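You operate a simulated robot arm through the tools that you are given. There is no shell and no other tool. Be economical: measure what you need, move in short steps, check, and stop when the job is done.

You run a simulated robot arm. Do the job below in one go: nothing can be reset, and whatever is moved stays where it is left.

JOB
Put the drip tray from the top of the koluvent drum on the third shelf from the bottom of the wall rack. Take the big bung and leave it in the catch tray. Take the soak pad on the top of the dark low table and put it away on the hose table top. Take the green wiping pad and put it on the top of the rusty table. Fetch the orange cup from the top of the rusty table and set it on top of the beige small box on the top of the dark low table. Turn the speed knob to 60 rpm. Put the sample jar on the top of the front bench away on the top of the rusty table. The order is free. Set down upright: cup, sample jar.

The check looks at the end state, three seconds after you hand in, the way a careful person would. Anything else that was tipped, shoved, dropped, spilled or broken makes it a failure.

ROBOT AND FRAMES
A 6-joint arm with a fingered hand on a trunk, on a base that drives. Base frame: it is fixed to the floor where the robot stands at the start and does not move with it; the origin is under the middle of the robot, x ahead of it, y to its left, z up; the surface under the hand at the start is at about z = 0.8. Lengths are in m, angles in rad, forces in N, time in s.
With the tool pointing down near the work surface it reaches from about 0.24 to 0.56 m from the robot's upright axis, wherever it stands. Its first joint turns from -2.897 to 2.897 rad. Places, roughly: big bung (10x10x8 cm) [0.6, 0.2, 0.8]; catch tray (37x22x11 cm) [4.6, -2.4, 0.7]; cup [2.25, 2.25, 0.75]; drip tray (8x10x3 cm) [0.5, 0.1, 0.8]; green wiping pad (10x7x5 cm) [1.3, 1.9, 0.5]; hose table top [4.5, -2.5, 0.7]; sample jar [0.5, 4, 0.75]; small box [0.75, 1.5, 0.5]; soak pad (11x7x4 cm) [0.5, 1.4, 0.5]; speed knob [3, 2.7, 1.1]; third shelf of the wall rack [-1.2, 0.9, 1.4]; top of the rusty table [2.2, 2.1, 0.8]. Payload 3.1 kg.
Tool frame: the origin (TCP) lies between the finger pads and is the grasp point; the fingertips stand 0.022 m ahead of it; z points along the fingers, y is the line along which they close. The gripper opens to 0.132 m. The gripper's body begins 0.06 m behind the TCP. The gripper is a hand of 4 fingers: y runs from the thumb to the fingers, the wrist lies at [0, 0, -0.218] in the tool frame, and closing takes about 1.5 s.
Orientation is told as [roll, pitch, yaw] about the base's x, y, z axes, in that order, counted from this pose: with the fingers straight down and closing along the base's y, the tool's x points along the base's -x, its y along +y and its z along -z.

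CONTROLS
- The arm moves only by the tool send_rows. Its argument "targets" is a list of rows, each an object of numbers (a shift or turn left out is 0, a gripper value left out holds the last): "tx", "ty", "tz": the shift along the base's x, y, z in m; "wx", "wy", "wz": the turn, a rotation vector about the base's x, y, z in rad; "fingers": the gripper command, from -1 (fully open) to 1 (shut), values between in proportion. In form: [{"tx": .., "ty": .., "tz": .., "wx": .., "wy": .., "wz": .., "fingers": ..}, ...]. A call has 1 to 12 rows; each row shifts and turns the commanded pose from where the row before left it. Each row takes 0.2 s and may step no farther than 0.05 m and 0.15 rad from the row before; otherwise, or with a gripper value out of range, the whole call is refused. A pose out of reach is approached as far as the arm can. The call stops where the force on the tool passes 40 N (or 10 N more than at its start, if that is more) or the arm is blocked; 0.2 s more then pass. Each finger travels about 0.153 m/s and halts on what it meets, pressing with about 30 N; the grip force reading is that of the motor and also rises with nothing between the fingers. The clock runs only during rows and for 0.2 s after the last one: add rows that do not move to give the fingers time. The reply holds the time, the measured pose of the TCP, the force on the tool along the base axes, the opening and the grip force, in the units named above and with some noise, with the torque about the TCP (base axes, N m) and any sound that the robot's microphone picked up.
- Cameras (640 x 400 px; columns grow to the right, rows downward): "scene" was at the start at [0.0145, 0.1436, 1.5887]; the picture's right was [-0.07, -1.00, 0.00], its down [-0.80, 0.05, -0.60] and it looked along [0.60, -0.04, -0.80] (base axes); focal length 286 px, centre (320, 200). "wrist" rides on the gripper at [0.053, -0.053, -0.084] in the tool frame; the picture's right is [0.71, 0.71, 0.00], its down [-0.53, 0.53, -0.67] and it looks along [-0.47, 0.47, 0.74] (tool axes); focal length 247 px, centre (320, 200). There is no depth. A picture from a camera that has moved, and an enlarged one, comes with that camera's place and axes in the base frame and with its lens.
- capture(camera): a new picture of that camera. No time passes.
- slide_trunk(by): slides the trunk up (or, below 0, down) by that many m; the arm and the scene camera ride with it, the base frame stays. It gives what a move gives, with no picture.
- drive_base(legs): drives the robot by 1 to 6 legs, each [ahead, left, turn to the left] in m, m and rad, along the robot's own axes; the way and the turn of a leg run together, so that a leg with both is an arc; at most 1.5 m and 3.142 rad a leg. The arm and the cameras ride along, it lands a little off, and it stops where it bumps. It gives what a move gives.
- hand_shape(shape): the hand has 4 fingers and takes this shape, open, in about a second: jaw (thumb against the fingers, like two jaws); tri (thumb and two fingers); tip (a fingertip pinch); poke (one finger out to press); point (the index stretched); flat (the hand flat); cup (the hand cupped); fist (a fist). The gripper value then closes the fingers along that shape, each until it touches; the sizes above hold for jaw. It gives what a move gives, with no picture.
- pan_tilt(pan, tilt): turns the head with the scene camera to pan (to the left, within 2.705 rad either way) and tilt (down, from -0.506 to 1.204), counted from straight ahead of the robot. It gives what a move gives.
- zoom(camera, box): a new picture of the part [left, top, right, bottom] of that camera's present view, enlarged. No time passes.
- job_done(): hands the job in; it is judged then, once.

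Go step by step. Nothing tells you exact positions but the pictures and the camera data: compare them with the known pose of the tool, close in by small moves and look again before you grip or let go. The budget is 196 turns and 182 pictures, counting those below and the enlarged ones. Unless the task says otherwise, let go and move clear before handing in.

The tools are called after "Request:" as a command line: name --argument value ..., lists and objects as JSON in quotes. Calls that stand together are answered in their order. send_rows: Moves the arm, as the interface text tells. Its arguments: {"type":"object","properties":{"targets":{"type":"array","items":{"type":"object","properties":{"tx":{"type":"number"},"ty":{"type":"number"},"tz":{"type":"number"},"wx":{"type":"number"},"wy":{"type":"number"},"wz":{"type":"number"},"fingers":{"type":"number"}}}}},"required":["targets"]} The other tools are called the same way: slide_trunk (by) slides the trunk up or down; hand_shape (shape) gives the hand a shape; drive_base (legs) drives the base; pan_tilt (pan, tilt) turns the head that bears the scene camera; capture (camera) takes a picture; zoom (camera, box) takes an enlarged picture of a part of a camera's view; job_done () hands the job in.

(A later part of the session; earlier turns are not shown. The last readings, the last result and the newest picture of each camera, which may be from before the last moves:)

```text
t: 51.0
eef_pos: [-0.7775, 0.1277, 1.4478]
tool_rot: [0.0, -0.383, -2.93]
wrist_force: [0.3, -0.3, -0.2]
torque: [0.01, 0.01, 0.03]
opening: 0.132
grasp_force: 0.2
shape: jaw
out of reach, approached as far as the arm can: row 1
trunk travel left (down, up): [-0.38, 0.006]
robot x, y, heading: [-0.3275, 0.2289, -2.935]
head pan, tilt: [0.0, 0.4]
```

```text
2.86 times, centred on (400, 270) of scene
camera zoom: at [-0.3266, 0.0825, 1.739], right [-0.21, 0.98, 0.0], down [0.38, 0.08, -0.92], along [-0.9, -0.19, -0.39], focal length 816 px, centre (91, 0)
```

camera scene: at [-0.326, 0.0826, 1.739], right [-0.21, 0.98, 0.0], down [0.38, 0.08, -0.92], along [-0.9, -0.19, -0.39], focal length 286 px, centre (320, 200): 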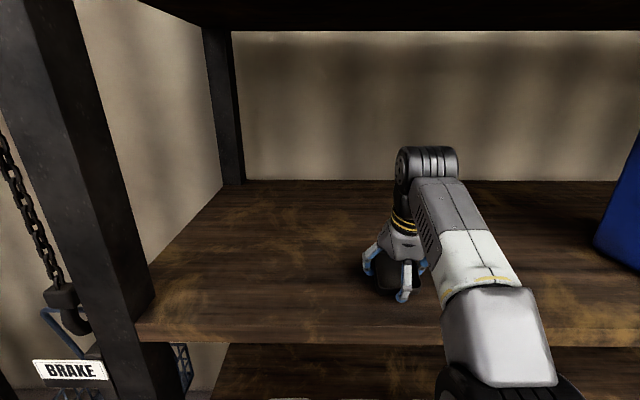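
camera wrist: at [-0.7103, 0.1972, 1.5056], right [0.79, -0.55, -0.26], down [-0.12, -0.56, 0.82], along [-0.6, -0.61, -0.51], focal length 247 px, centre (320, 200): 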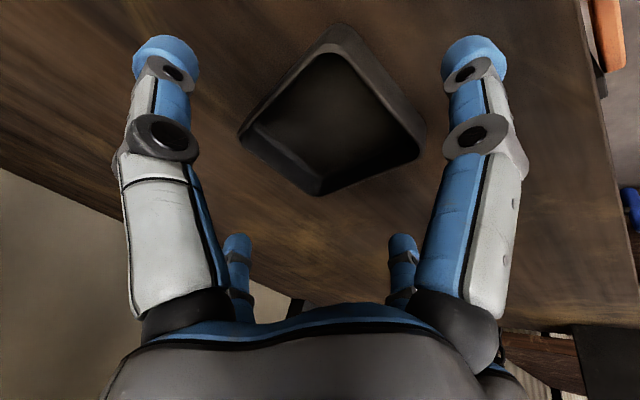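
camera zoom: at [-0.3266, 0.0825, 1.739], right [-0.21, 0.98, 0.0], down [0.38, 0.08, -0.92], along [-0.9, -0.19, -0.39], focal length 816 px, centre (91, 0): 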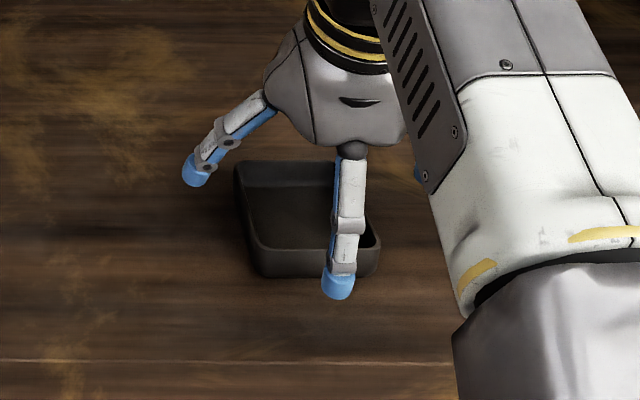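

Tray lies flat on the shelf. I raise a bit and back away.

Request:
send_rows --targets '[{"tz": 0.015, "wx": -0.0212, "wy": 0.098}, {"tz": 0.015, "wx": -0.0212, "wy": 0.098}, {}]'

Request:
drive_base --legs '[[-0.3, 0, 0]]'

Request:
capture --camera "scene"

```text
t: 51.8
eef_pos: [-0.7783, 0.1276, 1.4766]
tool_rot: [-0.001, -0.585, -2.928]
wrist_force: [0.1, -0.2, -0.5]
torque: [0.01, -0.03, -0.01]
opening: 0.1319
grasp_force: 0.1
shape: jaw
trunk travel left (down, up): [-0.38, 0.006]
robot x, y, heading: [-0.3281, 0.232, -2.927]
head pan, tilt: [0.0, 0.4]
```

```text
t: 53.9
eef_pos: [-0.4849, 0.1902, 1.4761]
tool_rot: [0.001, -0.583, -2.931]
wrist_force: [-0.4, 1.0, 1.1]
torque: [-0.03, -0.03, -0.01]
opening: 0.1317
grasp_force: 0.1
shape: jaw
trunk travel left (down, up): [-0.38, 0.006]
robot x, y, heading: [-0.0333, 0.2997, -2.928]
head pan, tilt: [0.0, 0.4]
```

```text
146 pictures are left
camera scene: at [-0.0333, 0.1455, 1.739], right [-0.21, 0.98, 0.0], down [0.38, 0.08, -0.92], along [-0.9, -0.19, -0.39], focal length 286 px, centre (320, 200)
```

scene: 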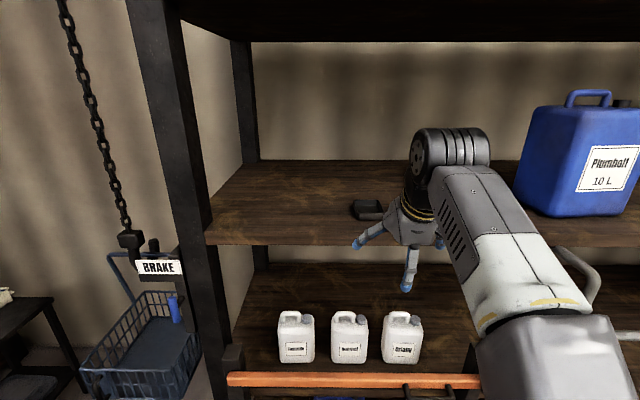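

Tray is in place. Now restore the hand to vertical, lower the trunk and go for the bung on the drum.

Request:
send_rows --targets '[{"wx": 0.031, "wy": -0.143, "tz": -0.04}, {"wx": 0.031, "wy": -0.143, "tz": -0.04}, {"wx": 0.031, "wy": -0.143, "tz": -0.04}, {"wx": 0.031, "wy": -0.143, "tz": -0.04}, {"wx": 0.002, "wy": -0.01}, {}]'

Request:
drive_base --legs '[[0, 0, 2.93], [0.03, -0.1, 0]]'

Request:
slide_trunk --by -0.105

Request:
pan_tilt --pan 0.0 --tilt 0.9

Request:
capture --camera "scene"

```text
t: 55.2
eef_pos: [-0.4872, 0.1891, 1.3147]
tool_rot: [-0.001, 0.014, -2.931]
wrist_force: [0.2, 0.3, 0.3]
torque: [0.03, -0.03, 0.01]
opening: 0.132
grasp_force: 0.1
shape: jaw
trunk travel left (down, up): [-0.38, 0.006]
robot x, y, heading: [-0.0318, 0.2951, -2.93]
head pan, tilt: [0.0, 0.4]
```

```text
t: 63.3
eef_pos: [0.462, 0.2079, 1.316]
tool_rot: [0.0, 0.011, 0.011]
wrist_force: [-0.1, -0.6, -0.8]
torque: [0.0, -0.01, 0.0]
opening: 0.1319
grasp_force: 0.0
shape: jaw
trunk travel left (down, up): [-0.38, 0.006]
robot x, y, heading: [-0.0013, 0.1969, 0.013]
head pan, tilt: [0.0, 0.4]
```

```text
t: 64.7
eef_pos: [0.4627, 0.2087, 1.2102]
tool_rot: [-0.001, 0.013, 0.012]
wrist_force: [-0.2, -0.2, 0.1]
torque: [-0.04, 0.0, -0.01]
opening: 0.1319
grasp_force: 0.1
shape: jaw
trunk travel left (down, up): [-0.275, 0.111]
robot x, y, heading: [-0.0024, 0.195, 0.007]
head pan, tilt: [0.0, 0.4]
```

```text
t: 65.6
eef_pos: [0.4633, 0.208, 1.2094]
tool_rot: [-0.002, 0.011, 0.012]
wrist_force: [-0.5, 0.5, 0.3]
torque: [-0.03, -0.01, -0.01]
opening: 0.1317
grasp_force: 0.0
shape: jaw
trunk travel left (down, up): [-0.275, 0.111]
robot x, y, heading: [-0.0012, 0.1989, 0.004]
head pan, tilt: [0.0, 0.901]
```

```text
145 pictures are left
camera scene: at [0.0127, 0.3443, 1.5907], right [0.01, -1.0, 0.0], down [-0.78, -0.01, -0.62], along [0.62, 0.01, -0.78], focal length 286 px, centre (320, 200)
```

scene: 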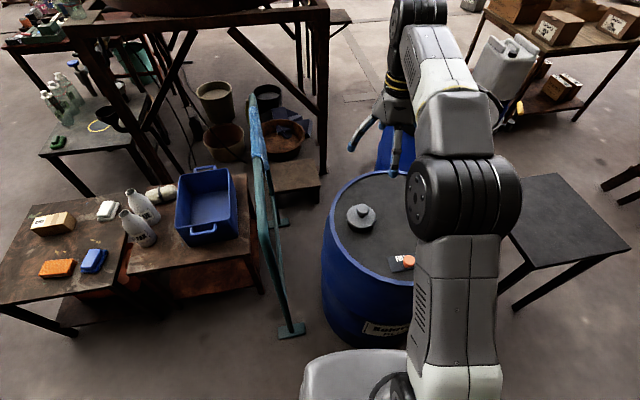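

Request:
send_rows --targets '[{"tx": 0.04, "ty": 0.006, "tz": -0.03, "wy": -0.012, "wz": -0.012}, {"tx": 0.045, "ty": 0.006, "tz": -0.03}, {"tz": -0.05}, {"tz": -0.05}, {"tz": -0.05}, {"tz": -0.03}, {}]'

Request:
capture --camera "wrist"

Request:
zoom --camera "scene" --box '[300, 130, 460, 250]'

```text
refused: row 1 steps farther than a row can; nothing moved
```

```text
144 pictures are left
camera wrist: at [0.411, 0.1555, 1.2944], right [-0.71, 0.7, 0.01], down [0.53, 0.53, 0.66], along [0.46, 0.48, -0.75], focal length 247 px, centre (320, 200)
```

wrist: 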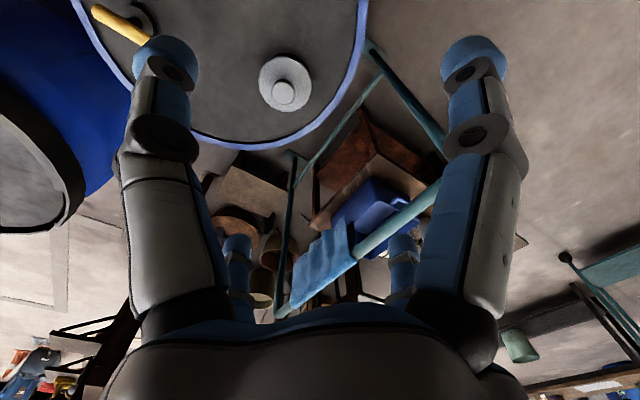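

```text
3.33 times, centred on (380, 190) of scene
camera zoom: at [0.0127, 0.3443, 1.5907], right [0.01, -1.0, 0.0], down [-0.78, -0.01, -0.62], along [0.62, 0.01, -0.78], focal length 952 px, centre (120, 233)
```

zoom: 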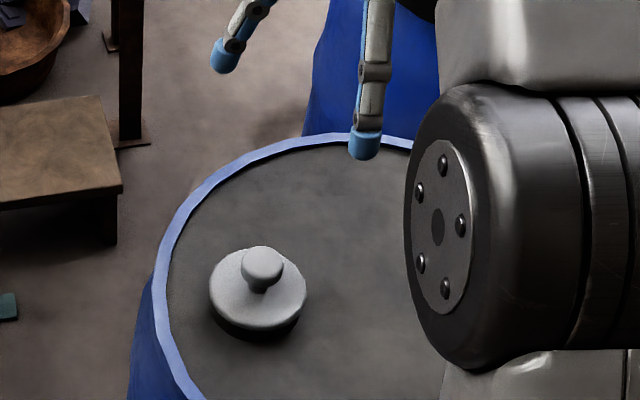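

Request:
send_rows --targets '[{"tx": 0.035, "ty": 0.005, "tz": -0.03, "wy": -0.012, "wz": -0.012}, {"tx": 0.035, "ty": 0.005, "tz": -0.03}, {"tx": 0.016, "tz": -0.04}, {"tz": -0.05}, {"tz": -0.05}, {"tz": -0.04}, {}]'

Request:
capture --camera "wrist"

Request:
zoom --camera "scene" --box '[300, 130, 460, 250]'

```text
t: 67.2
eef_pos: [0.5631, 0.2204, 0.9705]
tool_rot: [-0.001, 0.004, -0.003]
wrist_force: [-0.2, 0.4, 1.4]
torque: [-0.01, 0.01, 0.0]
opening: 0.1319
grasp_force: 0.1
shape: jaw
out of reach, approached as far as the arm can: row 2, 4, 5, 6
trunk travel left (down, up): [-0.275, 0.111]
robot x, y, heading: [-0.0005, 0.1941, 0.005]
head pan, tilt: [0.0, 0.901]
```

```text
142 pictures are left
camera wrist: at [0.508, 0.168, 1.0541], right [-0.71, 0.71, 0.0], down [0.53, 0.53, 0.67], along [0.47, 0.47, -0.75], focal length 247 px, centre (320, 200)
```

wrist: 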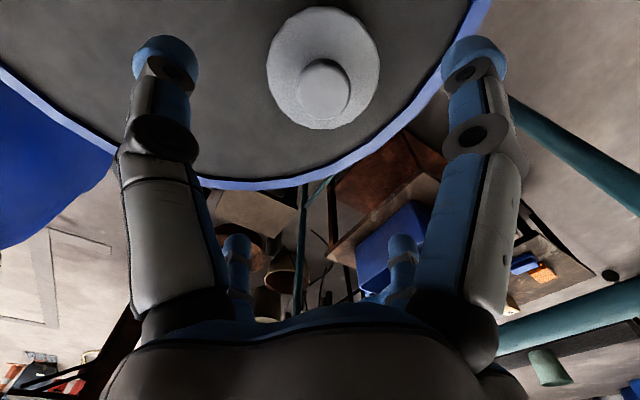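

```text
3.33 times, centred on (380, 190) of scene
camera zoom: at [0.0124, 0.3443, 1.5906], right [0.01, -1.0, 0.0], down [-0.78, -0.01, -0.62], along [0.62, 0.01, -0.78], focal length 952 px, centre (120, 233)
```

zoom: 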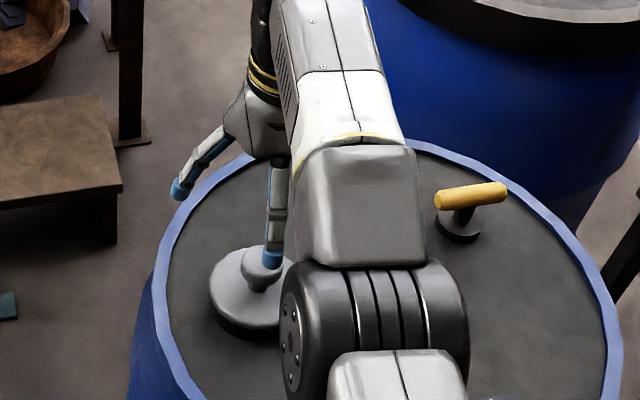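

Request:
send_rows --targets '[{"tx": -0.014, "ty": -0.005, "tz": -0.02}, {"tz": -0.03}, {"tz": -0.015}, {}]'

Request:
capture --camera "wrist"

Request:
zoom --camera "scene" --box '[320, 160, 440, 250]'

```text
t: 68.2
eef_pos: [0.5642, 0.2157, 0.9039]
tool_rot: [-0.005, 0.0, -0.001]
wrist_force: [-0.1, 0.2, 0.3]
torque: [0.03, -0.01, -0.04]
opening: 0.132
grasp_force: 0.1
shape: jaw
out of reach, approached as far as the arm can: row 1
trunk travel left (down, up): [-0.275, 0.111]
robot x, y, heading: [0.0006, 0.1991, 0.008]
head pan, tilt: [0.0, 0.901]
```

```text
140 pictures are left
camera wrist: at [0.5105, 0.1624, 0.9894], right [-0.71, 0.71, 0.0], down [0.53, 0.53, 0.67], along [0.47, 0.47, -0.74], focal length 247 px, centre (320, 200)
```

wrist: 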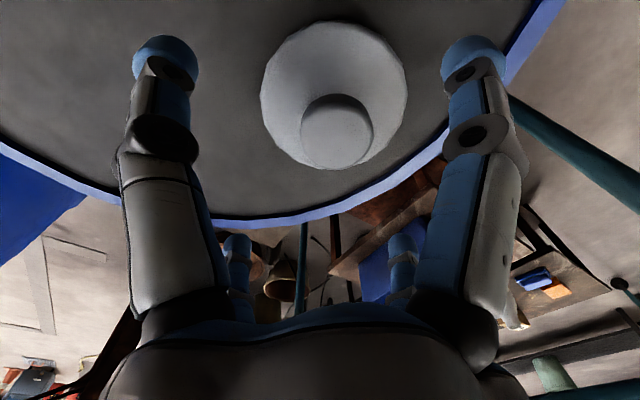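

```text
4.44 times, centred on (380, 205) of scene
camera zoom: at [0.0127, 0.3444, 1.5906], right [0.01, -1.0, 0.0], down [-0.78, -0.01, -0.62], along [0.62, 0.01, -0.78], focal length 1270 px, centre (53, 178)
```

zoom: 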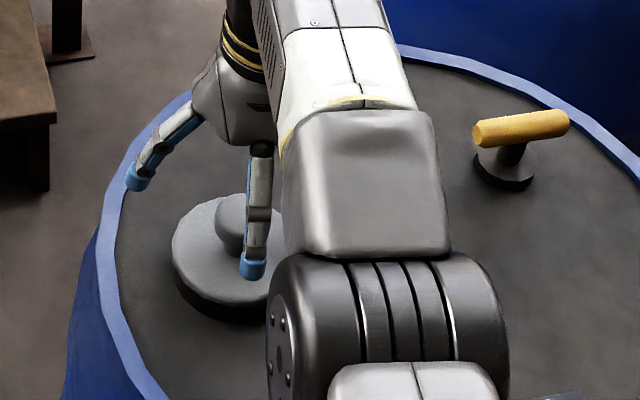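

Request:
send_rows --targets '[{"tx": -0.017, "ty": -0.003}, {}]'

Request:
capture --camera "wrist"

```text
t: 68.8
eef_pos: [0.5632, 0.2139, 0.9037]
tool_rot: [-0.002, 0.001, -0.001]
wrist_force: [-0.1, 1.0, 0.1]
torque: [-0.02, 0.0, 0.0]
opening: 0.1318
grasp_force: 0.1
shape: jaw
out of reach, approached as far as the arm can: row 1
trunk travel left (down, up): [-0.275, 0.111]
robot x, y, heading: [0.0001, 0.1963, 0.007]
head pan, tilt: [0.0, 0.901]
```

```text
138 pictures are left
camera wrist: at [0.5093, 0.1612, 0.9893], right [-0.71, 0.71, 0.0], down [0.53, 0.53, 0.67], along [0.47, 0.47, -0.75], focal length 247 px, centre (320, 200)
```

wrist: 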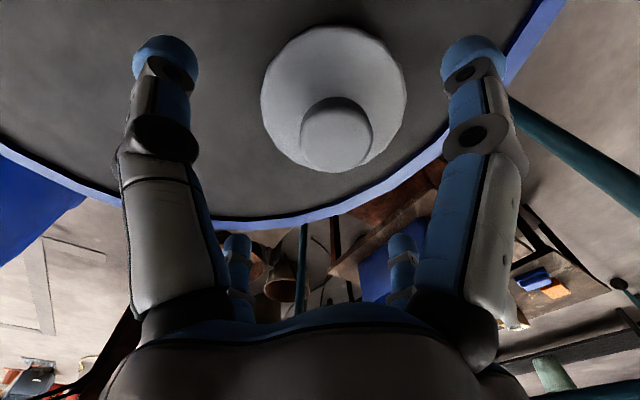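

Request:
send_rows --targets '[{"tx": -0.03}, {"tx": -0.03}, {}]'

```text
t: 69.6
eef_pos: [0.5635, 0.2142, 0.9052]
tool_rot: [-0.002, 0.002, -0.001]
wrist_force: [0.6, 0.4, -0.4]
torque: [0.03, 0.0, -0.02]
opening: 0.132
grasp_force: 0.1
shape: jaw
out of reach, approached as far as the arm can: row 1, 2
trunk travel left (down, up): [-0.275, 0.111]
robot x, y, heading: [-0.0037, 0.1978, 0.005]
head pan, tilt: [0.0, 0.901]
```

Request:
send_rows --targets '[{"tz": 0.05}, {"tz": 0.05}, {"tz": 0.05}, {"tx": -0.04}, {"tx": -0.04}, {}]'

Request:
capture --camera "scene"

```text
t: 71.0
eef_pos: [0.55, 0.2117, 1.0554]
tool_rot: [-0.002, 0.001, -0.001]
wrist_force: [-0.3, 0.1, -0.9]
torque: [0.03, 0.01, 0.02]
opening: 0.1318
grasp_force: 0.1
shape: jaw
out of reach, approached as far as the arm can: row 3, 4, 5
trunk travel left (down, up): [-0.275, 0.111]
robot x, y, heading: [-0.0014, 0.1985, 0.008]
head pan, tilt: [0.0, 0.901]
```

```text
137 pictures are left
camera scene: at [0.0129, 0.3443, 1.5906], right [0.01, -1.0, 0.0], down [-0.78, -0.01, -0.62], along [0.62, 0.01, -0.78], focal length 286 px, centre (320, 200)
```

scene: 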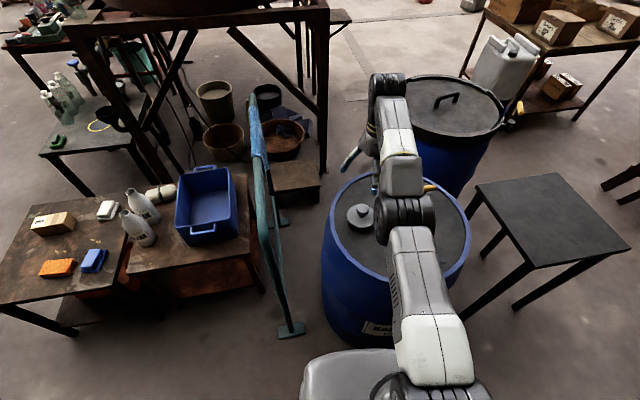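

Request:
send_rows --targets '[{"tz": 0.05}, {"tz": 0.05}, {"tz": 0.04}, {"tx": -0.04}, {"tx": -0.04}, {"tx": -0.03}, {}]'

```text
t: 72.6
eef_pos: [0.5079, 0.2131, 1.1736]
tool_rot: [0.0, -0.001, -0.003]
wrist_force: [0.7, 0.3, -0.8]
torque: [0.02, 0.0, 0.01]
opening: 0.1319
grasp_force: 0.1
shape: jaw
out of reach, approached as far as the arm can: row 1, 2, 3, 4, 5, 6
trunk travel left (down, up): [-0.275, 0.111]
robot x, y, heading: [-0.0022, 0.1954, 0.008]
head pan, tilt: [0.0, 0.901]
```

The arm sits fully stretched (singular). I try to unbend with a tilt plus inward move.

Request:
send_rows --targets '[{"wy": -0.14, "tz": -0.03}, {"wy": -0.14, "tz": -0.03}, {"tz": -0.04, "tx": -0.02}, {"tx": -0.04}, {}]'

```text
t: 73.8
eef_pos: [0.4817, 0.2134, 1.3128]
tool_rot: [0.001, -0.28, -0.001]
wrist_force: [0.1, 0.1, -0.6]
torque: [0.01, -0.02, 0.0]
opening: 0.1322
grasp_force: 0.0
shape: jaw
out of reach, approached as far as the arm can: row 1, 2, 3, 4
trunk travel left (down, up): [-0.275, 0.111]
robot x, y, heading: [-0.0016, 0.1931, 0.012]
head pan, tilt: [0.0, 0.901]
```

Request:
pan_tilt --pan -0.3 --tilt 0.5

Request:
capture --camera "scene"

```text
t: 74.7
eef_pos: [0.4796, 0.2148, 1.3129]
tool_rot: [0.0, -0.279, -0.002]
wrist_force: [-0.3, -0.7, 0.2]
torque: [-0.01, -0.02, 0.01]
opening: 0.132
grasp_force: 0.1
shape: jaw
trunk travel left (down, up): [-0.275, 0.111]
robot x, y, heading: [-0.0043, 0.194, 0.011]
head pan, tilt: [-0.3, 0.499]
```

```text
136 pictures are left
camera scene: at [0.0243, 0.3176, 1.6244], right [-0.29, -0.96, 0.0], down [-0.46, 0.14, -0.88], along [0.84, -0.25, -0.48], focal length 286 px, centre (320, 200)
```

scene: 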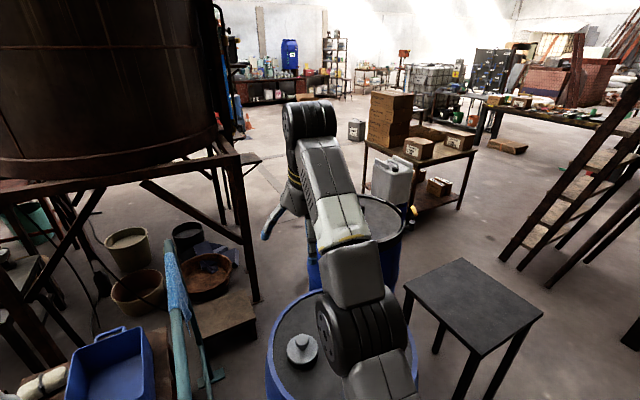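

The elbow has flipped downward (wrong branch). I try stretching up and out fully, then come back in.

Request:
send_rows --targets '[{"tz": 0.03, "tx": 0.03}, {"tz": 0.03, "tx": 0.03}, {"tz": 0.03, "tx": 0.03}, {"tz": 0.03, "tx": 0.03}, {}]'

Request:
capture --camera "scene"

```text
t: 75.9
eef_pos: [0.4805, 0.2155, 1.3145]
tool_rot: [0.0, -0.283, -0.001]
wrist_force: [-0.4, 0.3, -0.4]
torque: [0.02, -0.02, 0.0]
opening: 0.1316
grasp_force: 0.1
shape: jaw
out of reach, approached as far as the arm can: row 1, 2, 3, 4
trunk travel left (down, up): [-0.275, 0.111]
robot x, y, heading: [-0.0006, 0.1927, 0.007]
head pan, tilt: [-0.3, 0.499]
```

```text
135 pictures are left
camera scene: at [0.0243, 0.3175, 1.6245], right [-0.29, -0.96, 0.0], down [-0.46, 0.14, -0.88], along [0.84, -0.25, -0.48], focal length 286 px, centre (320, 200)
```

scene: 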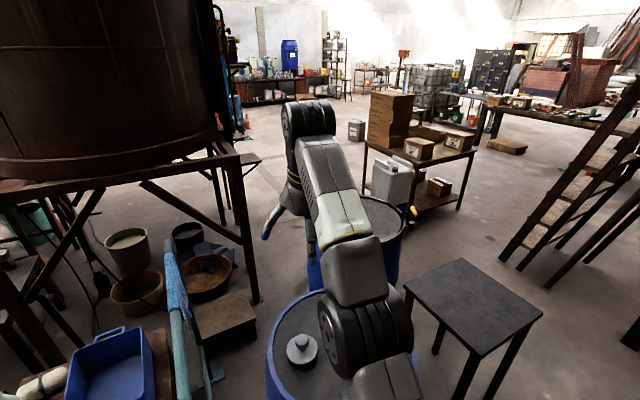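

Request:
send_rows --targets '[{"tz": -0.05}, {"tz": -0.05}, {"tz": -0.05}, {}]'

```text
t: 76.9
eef_pos: [0.4819, 0.2151, 1.3062]
tool_rot: [-0.002, -0.276, -0.002]
wrist_force: [-0.5, 0.6, 0.3]
torque: [0.01, 0.0, 0.01]
opening: 0.1319
grasp_force: 0.0
shape: jaw
out of reach, approached as far as the arm can: row 1, 2, 3
trunk travel left (down, up): [-0.275, 0.111]
robot x, y, heading: [-0.0021, 0.1983, 0.006]
head pan, tilt: [-0.3, 0.499]
```

Request:
send_rows --targets '[{"tz": -0.04, "tx": 0.03}, {"tz": -0.04, "tx": 0.03}, {"tz": -0.04, "tx": 0.03}, {"tz": -0.04, "tx": 0.03}, {}]'

```text
t: 78.1
eef_pos: [0.5875, 0.2148, 1.1431]
tool_rot: [-0.001, -0.279, -0.002]
wrist_force: [-0.7, 0.4, -0.4]
torque: [0.01, 0.0, -0.01]
opening: 0.1319
grasp_force: 0.0
shape: jaw
out of reach, approached as far as the arm can: row 1, 3, 4
trunk travel left (down, up): [-0.275, 0.111]
robot x, y, heading: [0.0012, 0.1949, 0.011]
head pan, tilt: [-0.3, 0.499]
```

Request:
send_rows --targets '[{"tz": -0.038, "tx": 0.006}, {"tz": -0.038, "tx": 0.004}, {"tz": -0.038, "tx": 0.0}, {"tz": -0.038, "tx": -0.006}, {"tz": -0.03, "tx": -0.012}, {}]'

Request:
capture --camera "scene"

```text
t: 79.5
eef_pos: [0.6223, 0.2164, 0.9663]
tool_rot: [-0.003, -0.278, -0.001]
wrist_force: [0.8, -0.3, 0.2]
torque: [-0.06, -0.01, 0.02]
opening: 0.1321
grasp_force: 0.0
shape: jaw
out of reach, approached as far as the arm can: row 1, 2, 3, 4, 5
trunk travel left (down, up): [-0.275, 0.111]
robot x, y, heading: [-0.0028, 0.1936, 0.011]
head pan, tilt: [-0.3, 0.499]
```

```text
134 pictures are left
camera scene: at [0.0241, 0.3175, 1.6245], right [-0.29, -0.96, 0.0], down [-0.46, 0.14, -0.88], along [0.84, -0.25, -0.48], focal length 286 px, centre (320, 200)
```

scene: 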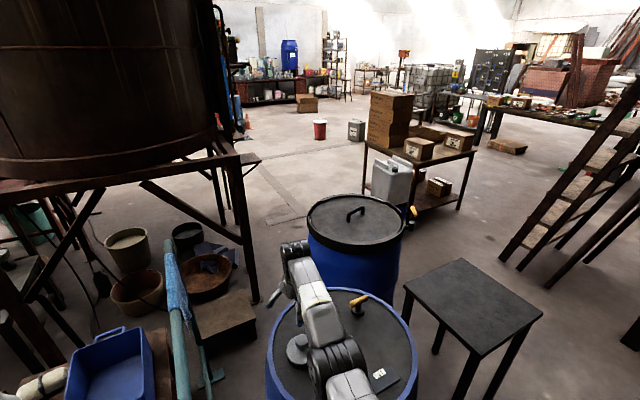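

Request:
send_rows --targets '[{"tz": 0.045, "tx": -0.003}, {"tz": 0.045, "tx": -0.008}, {"tz": 0.045, "tx": -0.014}, {"tz": 0.04, "tx": -0.018}, {"tz": 0.03, "tx": -0.015}, {}]'

Request:
send_rows --targets '[{"tz": -0.04, "tx": 0.022}, {"tz": -0.042, "tx": 0.018}, {"tz": -0.044, "tx": 0.014}, {"tz": -0.045, "tx": 0.008}, {"tz": -0.03, "tx": -0.03}, {"tz": 0, "tx": -0.05}, {"tz": 0, "tx": -0.05}]'

```text
t: 80.9
eef_pos: [0.5695, 0.2184, 1.1751]
tool_rot: [-0.002, -0.278, -0.003]
wrist_force: [0.0, -0.3, -0.4]
torque: [-0.02, 0.03, 0.02]
opening: 0.1318
grasp_force: 0.0
shape: jaw
out of reach, approached as far as the arm can: row 4
trunk travel left (down, up): [-0.275, 0.111]
robot x, y, heading: [-0.0024, 0.1958, 0.009]
head pan, tilt: [-0.3, 0.499]
```

```text
t: 82.5
eef_pos: [0.6232, 0.2155, 0.9736]
tool_rot: [-0.004, -0.279, -0.002]
wrist_force: [-0.4, 0.2, -0.6]
torque: [0.0, 0.03, 0.0]
opening: 0.132
grasp_force: 0.0
shape: jaw
out of reach, approached as far as the arm can: row 2, 3, 5, 6, 7
trunk travel left (down, up): [-0.275, 0.111]
robot x, y, heading: [-0.0027, 0.1998, 0.014]
head pan, tilt: [-0.3, 0.499]
```

Request:
send_rows --targets '[{"tz": 0.045, "tx": -0.01}, {"tz": 0.045, "tx": -0.018}, {"tz": 0.04, "tx": -0.026}, {"tz": 0.035, "tx": -0.03}, {"tz": 0.03, "tx": -0.035}, {}]'

Request:
capture --camera "scene"

```text
t: 83.9
eef_pos: [0.561, 0.2209, 1.1927]
tool_rot: [-0.003, -0.276, -0.002]
wrist_force: [-0.6, 0.5, 0.1]
torque: [-0.02, -0.02, 0.03]
opening: 0.1321
grasp_force: 0.0
shape: jaw
out of reach, approached as far as the arm can: row 1, 2, 3, 4, 5
trunk travel left (down, up): [-0.275, 0.111]
robot x, y, heading: [0.0032, 0.1949, 0.011]
head pan, tilt: [-0.3, 0.499]
```

```text
133 pictures are left
camera scene: at [0.0251, 0.3175, 1.6244], right [-0.29, -0.96, 0.0], down [-0.46, 0.14, -0.88], along [0.84, -0.25, -0.48], focal length 286 px, centre (320, 200)
```

scene: 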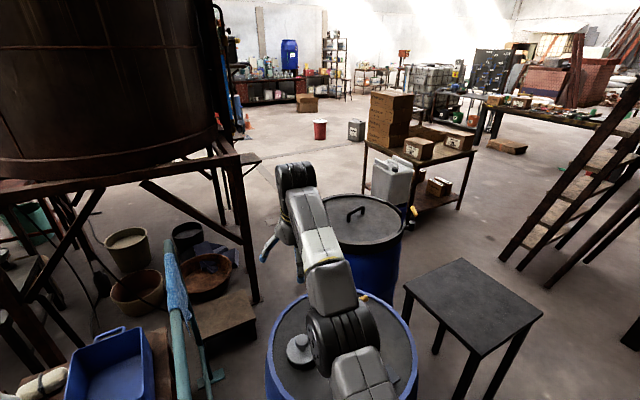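

The arm only rides its full-stretch sphere; contact freed it at the rack earlier. I'll set the tool vertical, move over the bare drum centre and press lightly to un-stick.

Request:
send_rows --targets '[{"wy": 0.139}, {"wy": 0.139}, {"ty": -0.04, "tz": -0.02}, {"ty": -0.04, "tz": -0.02}, {"ty": -0.04, "tz": -0.02}, {"ty": -0.03, "tz": -0.03}, {"tz": -0.045, "tx": 0.01}, {"tz": -0.045, "tx": 0.01}, {}]'

```text
t: 85.9
eef_pos: [0.5745, 0.069, 1.0088]
tool_rot: [-0.001, -0.14, -0.001]
wrist_force: [-0.3, 0.5, -0.3]
torque: [0.05, 0.01, 0.02]
opening: 0.132
grasp_force: 0.1
shape: jaw
out of reach, approached as far as the arm can: row 1, 2, 3, 4, 6
trunk travel left (down, up): [-0.275, 0.111]
robot x, y, heading: [-0.0012, 0.1966, 0.011]
head pan, tilt: [-0.3, 0.499]
```

Request:
send_rows --targets '[{"wy": 0.139}, {"tz": -0.045}, {"tz": -0.045}, {"tz": -0.04}, {}]'

Request:
capture --camera "wrist"

```text
t: 87.1
eef_pos: [0.5625, 0.0707, 0.8761]
tool_rot: [-0.003, -0.072, 0.0]
wrist_force: [0.8, -0.6, 0.2]
torque: [0.02, -0.06, 0.0]
opening: 0.1319
grasp_force: 0.1
shape: jaw
out of reach, approached as far as the arm can: row 1
trunk travel left (down, up): [-0.275, 0.111]
robot x, y, heading: [0.0008, 0.2011, 0.008]
head pan, tilt: [-0.3, 0.499]
```

```text
132 pictures are left
camera wrist: at [0.5031, 0.017, 0.956], right [-0.7, 0.71, -0.05], down [0.48, 0.53, 0.7], along [0.53, 0.47, -0.71], focal length 247 px, centre (320, 200)
```

wrist: 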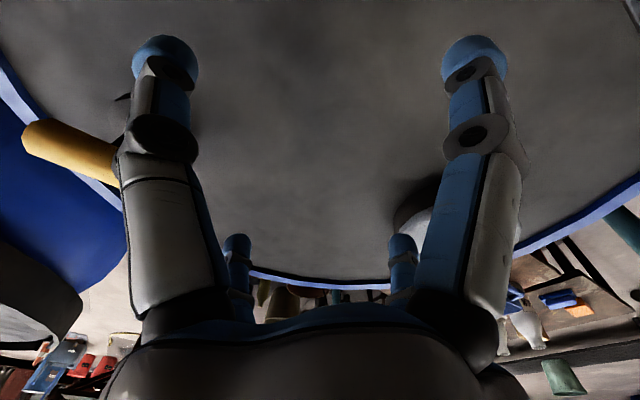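

Request:
send_rows --targets '[{"tx": -0.02}, {"tx": -0.02}, {}]'

```text
t: 87.9
eef_pos: [0.5599, 0.0628, 0.8729]
tool_rot: [-0.002, -0.071, -0.002]
wrist_force: [0.2, 0.1, 0.5]
torque: [-0.02, 0.03, 0.03]
opening: 0.1323
grasp_force: 0.0
shape: jaw
out of reach, approached as far as the arm can: row 1, 2
trunk travel left (down, up): [-0.275, 0.111]
robot x, y, heading: [-0.0042, 0.1949, 0.003]
head pan, tilt: [-0.3, 0.499]
```

Request:
send_rows --targets '[{"tz": -0.02}, {"tz": -0.015}, {"tz": -0.008}, {"tz": -0.006}, {"tz": -0.006}, {"tz": -0.006}, {"tz": -0.006}, {"tz": -0.006}]'

Request:
send_rows --targets '[{"tx": -0.01, "tz": 0.004}, {"tx": -0.02, "tz": 0.005}, {"tx": -0.02, "tz": 0.005}, {}]'

```text
t: 89.2
eef_pos: [0.5604, 0.0642, 0.8248]
tool_rot: [-0.003, -0.092, -0.003]
wrist_force: [1.1, 2.9, 10.7]
torque: [0.07, 0.84, -0.22]
opening: 0.1319
grasp_force: 0.0
shape: jaw
out of reach, approached as far as the arm can: row 3
trunk travel left (down, up): [-0.275, 0.111]
robot x, y, heading: [-0.0054, 0.1967, 0.008]
head pan, tilt: [-0.3, 0.499]
stopped in row 6: the force on the tool passed its limit at 47 N (the readings are from after the stop); the commanded pose is now the measured one
```

```text
t: 90.2
eef_pos: [0.5384, 0.0572, 0.8309]
tool_rot: [-0.004, -0.088, 0.0]
wrist_force: [-0.2, 0.7, 0.5]
torque: [-0.03, 0.0, 0.0]
opening: 0.1319
grasp_force: 0.1
shape: jaw
out of reach, approached as far as the arm can: row 1, 2, 3
trunk travel left (down, up): [-0.275, 0.111]
robot x, y, heading: [-0.0008, 0.1954, 0.01]
head pan, tilt: [-0.3, 0.499]
```

Request:
send_rows --targets '[{"tx": -0.03, "tz": 0.02}, {"tx": -0.03, "tz": 0.02}, {"tx": -0.03, "tz": 0.02}, {"tx": -0.03, "tz": 0.02}, {}]'

Request:
capture --camera "scene"

```text
t: 91.4
eef_pos: [0.418, 0.0591, 0.9094]
tool_rot: [-0.004, -0.089, -0.002]
wrist_force: [0.1, -0.9, 0.0]
torque: [-0.01, -0.01, 0.01]
opening: 0.132
grasp_force: 0.0
shape: jaw
trunk travel left (down, up): [-0.275, 0.111]
robot x, y, heading: [-0.002, 0.1943, 0.008]
head pan, tilt: [-0.3, 0.499]
```

```text
131 pictures are left
camera scene: at [0.0252, 0.3174, 1.6244], right [-0.29, -0.96, 0.0], down [-0.46, 0.14, -0.88], along [0.84, -0.25, -0.48], focal length 286 px, centre (320, 200)
```

scene: 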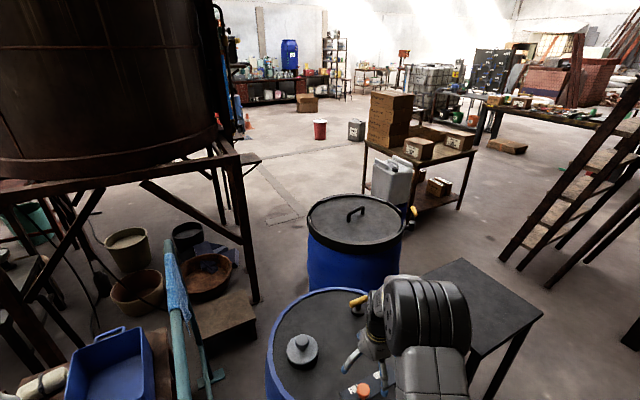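

Arm is freed with the elbow up. From now on I stay inside full stretch. Moving over the bung.

Request:
send_rows --targets '[{"tz": 0.02, "wy": 0.088}, {"ty": 0.04, "tx": 0.01}, {"ty": 0.04, "tx": 0.02}, {"ty": 0.04, "tx": 0.025}, {"ty": 0.036, "tx": 0.03}, {"tx": 0.03, "tz": -0.02}, {"tx": 0.014, "tz": -0.01}, {}]'

Request:
capture --camera "wrist"

```text
t: 93.2
eef_pos: [0.5485, 0.2159, 0.9017]
tool_rot: [-0.006, 0.001, -0.002]
wrist_force: [0.6, -0.4, -0.7]
torque: [-0.02, 0.05, -0.02]
opening: 0.132
grasp_force: 0.1
shape: jaw
trunk travel left (down, up): [-0.275, 0.111]
robot x, y, heading: [-0.001, 0.1976, 0.008]
head pan, tilt: [-0.3, 0.499]
```

```text
130 pictures are left
camera wrist: at [0.4935, 0.1642, 0.9853], right [-0.71, 0.71, 0.0], down [0.53, 0.53, 0.67], along [0.47, 0.47, -0.75], focal length 247 px, centre (320, 200)
```

wrist: 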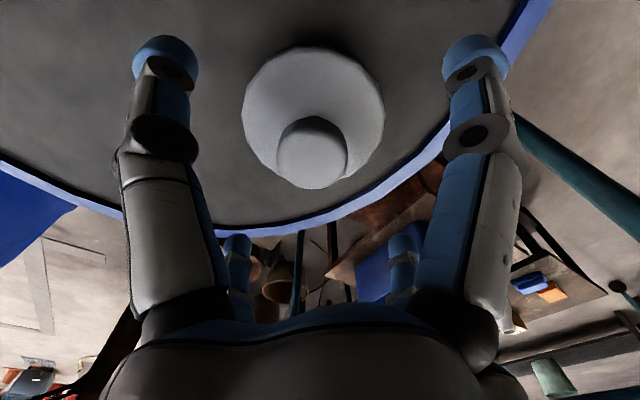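

Request:
send_rows --targets '[{"tx": -0.004, "ty": -0.007, "tz": -0.02}, {"tz": -0.015}, {}]'

Request:
capture --camera "wrist"

Request:
zoom --camera "scene" --box '[250, 290, 390, 400]'

```text
t: 94.0
eef_pos: [0.5421, 0.2087, 0.8653]
tool_rot: [-0.005, -0.001, -0.001]
wrist_force: [-0.2, 0.4, -0.9]
torque: [-0.05, 0.0, 0.0]
opening: 0.1321
grasp_force: 0.1
shape: jaw
trunk travel left (down, up): [-0.275, 0.111]
robot x, y, heading: [-0.0018, 0.1956, 0.011]
head pan, tilt: [-0.3, 0.499]
```

```text
129 pictures are left
camera wrist: at [0.4891, 0.1559, 0.9498], right [-0.71, 0.71, 0.0], down [0.53, 0.53, 0.67], along [0.47, 0.47, -0.75], focal length 247 px, centre (320, 200)
```

wrist: 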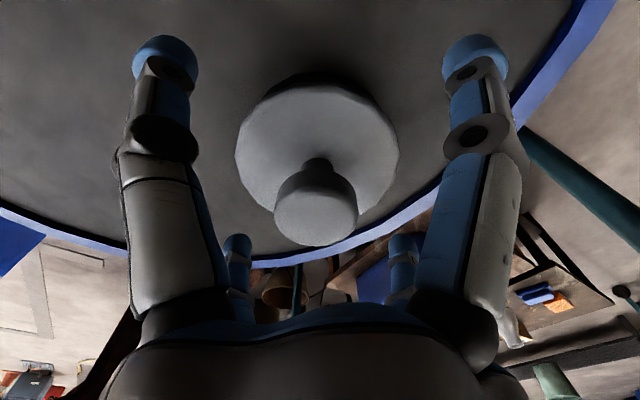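

```text
3.64 times, centred on (320, 345) of scene
camera zoom: at [0.0243, 0.3174, 1.6245], right [-0.29, -0.96, 0.0], down [-0.46, 0.14, -0.88], along [0.84, -0.25, -0.48], focal length 1039 px, centre (320, -327)
```

zoom: 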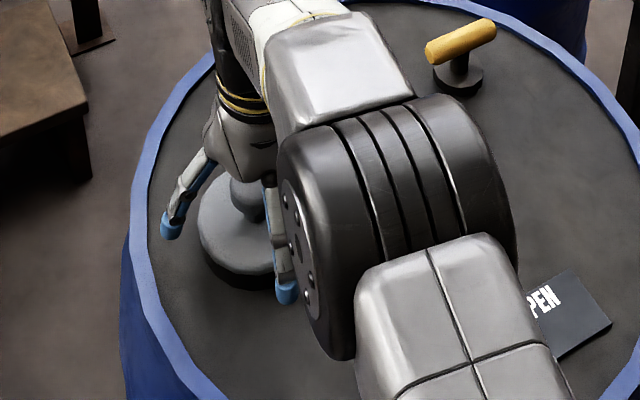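

Request:
send_rows --targets '[{"tz": -0.005}, {"fingers": 1}, {}, {}, {}, {}, {}, {}, {}]'

Request:
capture --camera "wrist"

```text
t: 96.0
eef_pos: [0.5417, 0.2088, 0.8603]
tool_rot: [-0.006, 0.0, 0.001]
wrist_force: [-1.0, -0.2, 0.4]
torque: [0.0, 0.01, 0.01]
opening: 0.0148
grasp_force: 29.5
shape: jaw
trunk travel left (down, up): [-0.275, 0.111]
robot x, y, heading: [-0.0015, 0.1936, 0.014]
head pan, tilt: [-0.3, 0.499]
```

```text
127 pictures are left
camera wrist: at [0.4892, 0.1561, 0.9448], right [-0.71, 0.71, 0.0], down [0.53, 0.53, 0.67], along [0.47, 0.47, -0.75], focal length 247 px, centre (320, 200)
```

wrist: 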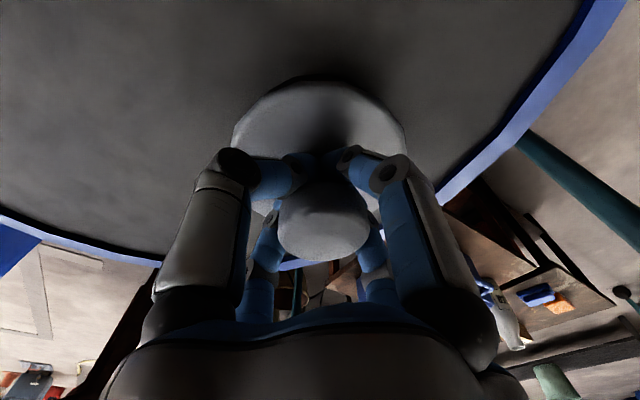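

The fingers hooked the stem under the knob head. Lift.

Request:
send_rows --targets '[{"tz": 0.015}, {"tz": 0.03}, {"tz": 0.04, "tx": -0.02}, {"tz": 0.03, "tx": -0.04}, {"tz": 0.03, "tx": -0.04}, {"tz": 0.03, "tx": -0.04}, {}]'

Request:
capture --camera "wrist"

```text
t: 97.6
eef_pos: [0.4028, 0.2106, 1.0356]
tool_rot: [-0.006, 0.0, -0.001]
wrist_force: [0.1, 0.4, -0.9]
torque: [0.0, 0.0, 0.0]
opening: 0.0149
grasp_force: 29.5
shape: jaw
trunk travel left (down, up): [-0.275, 0.111]
robot x, y, heading: [-0.0038, 0.1965, 0.009]
head pan, tilt: [-0.3, 0.499]
```

```text
126 pictures are left
camera wrist: at [0.3486, 0.1587, 1.1199], right [-0.71, 0.71, 0.0], down [0.53, 0.53, 0.67], along [0.47, 0.47, -0.75], focal length 247 px, centre (320, 200)
```

wrist: 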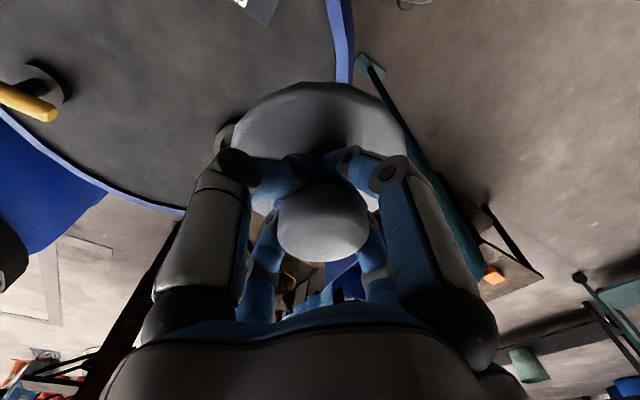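

Bung held. I survey the route toward the hose table (4.5, -2.5).

Request:
pan_tilt --pan -0.7 --tilt 0.3

Request:
capture --camera "scene"

Request:
pan_tilt --pan -1.4 --tilt 0.45

Request:
capture --camera "scene"

```text
t: 98.5
eef_pos: [0.4011, 0.2113, 1.0365]
tool_rot: [-0.004, 0.002, 0.0]
wrist_force: [0.2, -0.4, -0.2]
torque: [0.0, 0.02, 0.01]
opening: 0.015
grasp_force: 30.1
shape: jaw
trunk travel left (down, up): [-0.275, 0.111]
robot x, y, heading: [-0.0025, 0.1991, 0.009]
head pan, tilt: [-0.7, 0.3]
```

```text
125 pictures are left
camera scene: at [0.0095, 0.2843, 1.6428], right [-0.64, -0.77, 0.0], down [-0.23, 0.19, -0.96], along [0.74, -0.61, -0.3], focal length 286 px, centre (320, 200)
```

scene: 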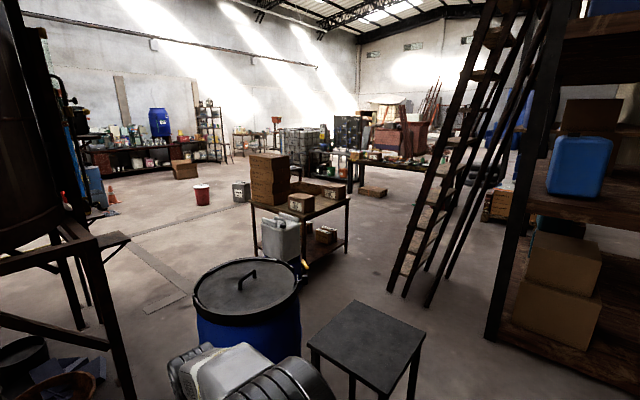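

```text
t: 99.6
eef_pos: [0.402, 0.2126, 1.0364]
tool_rot: [-0.004, -0.002, 0.0]
wrist_force: [0.8, -0.4, -1.2]
torque: [0.03, 0.01, 0.0]
opening: 0.0148
grasp_force: 30.0
shape: jaw
trunk travel left (down, up): [-0.275, 0.111]
robot x, y, heading: [-0.0024, 0.1953, 0.009]
head pan, tilt: [-1.4, 0.45]
```

```text
124 pictures are left
camera scene: at [-0.0461, 0.2532, 1.629], right [-0.98, -0.18, 0.0], down [-0.08, 0.43, -0.9], along [0.16, -0.89, -0.44], focal length 286 px, centre (320, 200)
```

scene: 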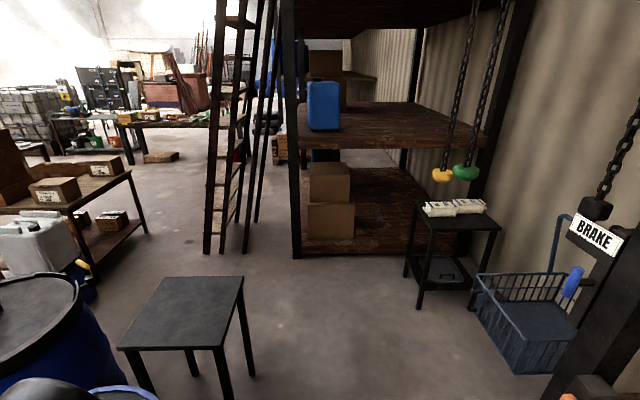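

Plan: strafe south to y≈-1.1, go east past the small table, then between the second drum and the boxes table, staying clear.

Request:
drive_base --legs '[[0, -1.3, 0], [1.3, 0, 0], [0.45, 0.6, 0]]'

Request:
pan_tilt --pan -0.4 --tilt 0.35

Request:
capture --camera "scene"

```text
t: 115.9
eef_pos: [2.1681, -0.3817, 1.0364]
tool_rot: [-0.006, 0.001, 0.03]
wrist_force: [-0.2, 0.1, -1.2]
torque: [0.03, 0.0, 0.0]
opening: 0.015
grasp_force: 30.2
shape: jaw
trunk travel left (down, up): [-0.275, 0.111]
robot x, y, heading: [1.7661, -0.4099, 0.037]
head pan, tilt: [-1.4, 0.45]
```

```text
t: 117.1
eef_pos: [2.1675, -0.3813, 1.0357]
tool_rot: [-0.005, -0.002, 0.03]
wrist_force: [0.1, -0.8, -0.6]
torque: [-0.02, -0.03, 0.02]
opening: 0.0147
grasp_force: 30.4
shape: jaw
trunk travel left (down, up): [-0.275, 0.111]
robot x, y, heading: [1.7655, -0.4073, 0.044]
head pan, tilt: [-0.4, 0.351]
```

```text
123 pictures are left
camera scene: at [1.7864, -0.2972, 1.6381], right [-0.35, -0.94, 0.0], down [-0.32, 0.12, -0.94], along [0.88, -0.33, -0.34], focal length 286 px, centre (320, 200)
```

scene: 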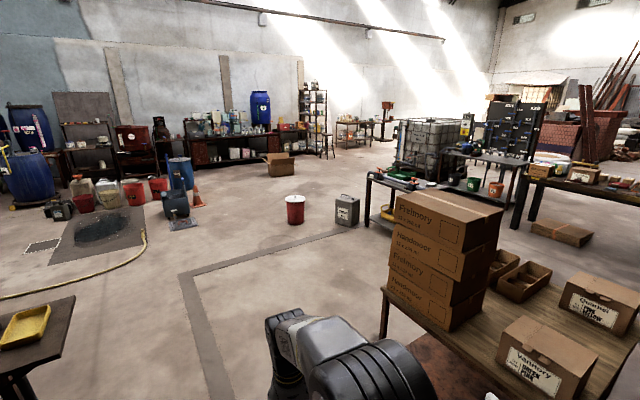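

Request:
drive_base --legs '[[1.3, -0.1, 0], [0.5, -0.4, -0.9]]'

Request:
pan_tilt --pan 0.0 --tilt 0.5

Request:
capture --camera "scene"

```text
t: 126.7
eef_pos: [3.5768, -1.3364, 1.0352]
tool_rot: [-0.006, 0.0, -0.899]
wrist_force: [0.6, 0.1, 0.0]
torque: [-0.03, -0.01, 0.01]
opening: 0.0149
grasp_force: 29.9
shape: jaw
trunk travel left (down, up): [-0.275, 0.111]
robot x, y, heading: [3.3105, -1.0308, -0.89]
head pan, tilt: [-0.4, 0.351]
cut short: leg 2
```

```text
t: 127.6
eef_pos: [3.5762, -1.3343, 1.0358]
tool_rot: [-0.004, -0.001, -0.899]
wrist_force: [0.3, 0.5, -0.1]
torque: [-0.02, 0.0, 0.02]
opening: 0.015
grasp_force: 29.8
shape: jaw
trunk travel left (down, up): [-0.275, 0.111]
robot x, y, heading: [3.3113, -1.0276, -0.891]
head pan, tilt: [0.0, 0.499]
```

```text
122 pictures are left
camera scene: at [3.4468, -0.9591, 1.6245], right [-0.78, -0.63, 0.0], down [-0.3, 0.37, -0.88], along [0.55, -0.68, -0.48], focal length 286 px, centre (320, 200)
```

scene: 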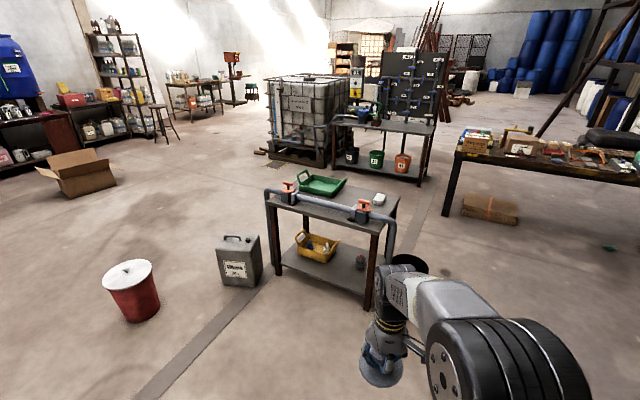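

The drive was cut short; I check my right side for what it met, and zoom on the hose table.

Request:
pan_tilt --pan -1.3 --tilt 0.85

Request:
capture --camera "scene"

Request:
pan_tilt --pan 0.0 --tilt 0.5

Request:
zoom --camera "scene" --box '[240, 150, 420, 310]'

```text
t: 129.1
eef_pos: [3.577, -1.3353, 1.0343]
tool_rot: [-0.006, -0.002, -0.9]
wrist_force: [-0.8, -1.3, -1.0]
torque: [0.0, -0.01, 0.01]
opening: 0.0149
grasp_force: 30.1
shape: jaw
trunk travel left (down, up): [-0.275, 0.111]
robot x, y, heading: [3.3141, -1.0234, -0.887]
head pan, tilt: [-1.3, 0.85]
```

```text
121 pictures are left
camera scene: at [3.3443, -0.9522, 1.5945], right [-0.82, 0.58, 0.0], down [0.43, 0.61, -0.66], along [-0.38, -0.54, -0.75], focal length 286 px, centre (320, 200)
```

scene: 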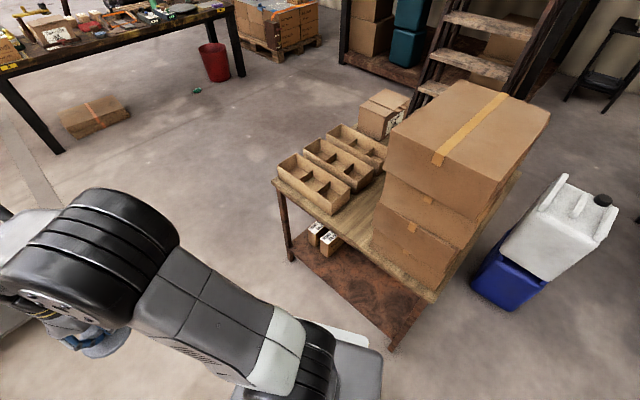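

```text
t: 130.5
eef_pos: [3.5766, -1.3344, 1.0358]
tool_rot: [-0.005, -0.002, -0.9]
wrist_force: [0.1, -0.7, 0.5]
torque: [-0.01, -0.03, 0.01]
opening: 0.0146
grasp_force: 29.8
shape: jaw
trunk travel left (down, up): [-0.275, 0.111]
robot x, y, heading: [3.309, -1.0282, -0.889]
head pan, tilt: [0.0, 0.499]
```

```text
2.50 times, centred on (330, 230) of scene
camera zoom: at [3.4469, -0.959, 1.6244], right [-0.78, -0.63, 0.0], down [-0.3, 0.37, -0.88], along [0.55, -0.68, -0.48], focal length 714 px, centre (295, 125)
```

zoom: 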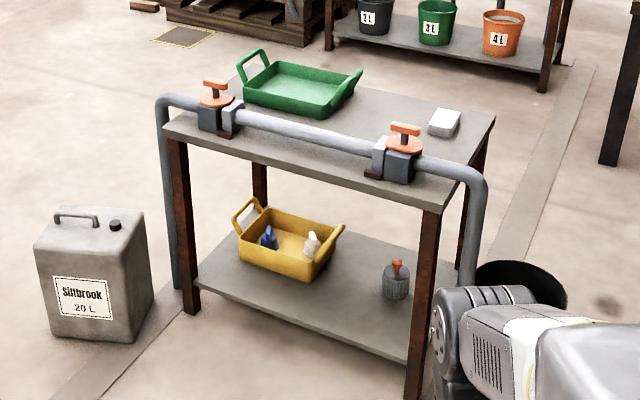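

The green tray on the hose table top is the catch tray (≈(4.58,-2.36)). The pipe guards the front; I'll come round to its east end, via open floor to the north-east.

Request:
drive_base --legs '[[0.274, 1.18, 0], [0, 0, -2.085], [-1.421, 0.29, 0]]'

Request:
pan_tilt --pan 0.7 --tilt 0.5

Request:
capture --camera "scene"

```text
t: 148.5
eef_pos: [5.4754, -0.6104, 1.0355]
tool_rot: [-0.004, -0.001, -2.991]
wrist_force: [-0.4, 0.4, -0.8]
torque: [0.02, 0.02, 0.02]
opening: 0.015
grasp_force: 30.5
shape: jaw
trunk travel left (down, up): [-0.275, 0.111]
robot x, y, heading: [5.8728, -0.5377, -2.982]
head pan, tilt: [0.0, 0.499]
```

```text
t: 149.6
eef_pos: [5.4753, -0.6115, 1.0364]
tool_rot: [-0.003, -0.002, -2.991]
wrist_force: [-0.3, -0.2, 0.1]
torque: [-0.02, 0.0, 0.0]
opening: 0.0149
grasp_force: 29.9
shape: jaw
trunk travel left (down, up): [-0.275, 0.111]
robot x, y, heading: [5.8703, -0.5368, -2.981]
head pan, tilt: [0.7, 0.499]
```

```text
119 pictures are left
camera scene: at [5.895, -0.738, 1.6245], right [-0.76, 0.65, 0.0], down [0.31, 0.36, -0.88], along [-0.57, -0.67, -0.48], focal length 286 px, centre (320, 200)
```

scene: 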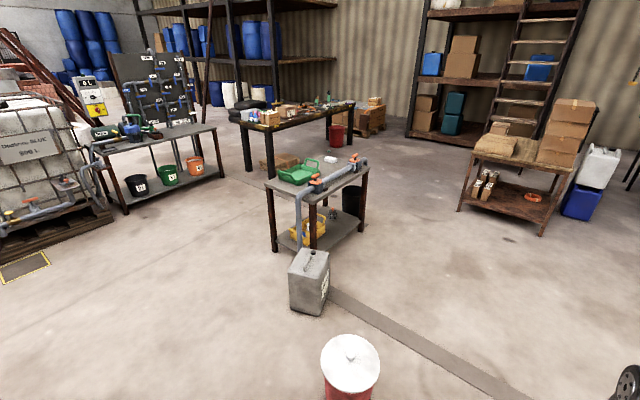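

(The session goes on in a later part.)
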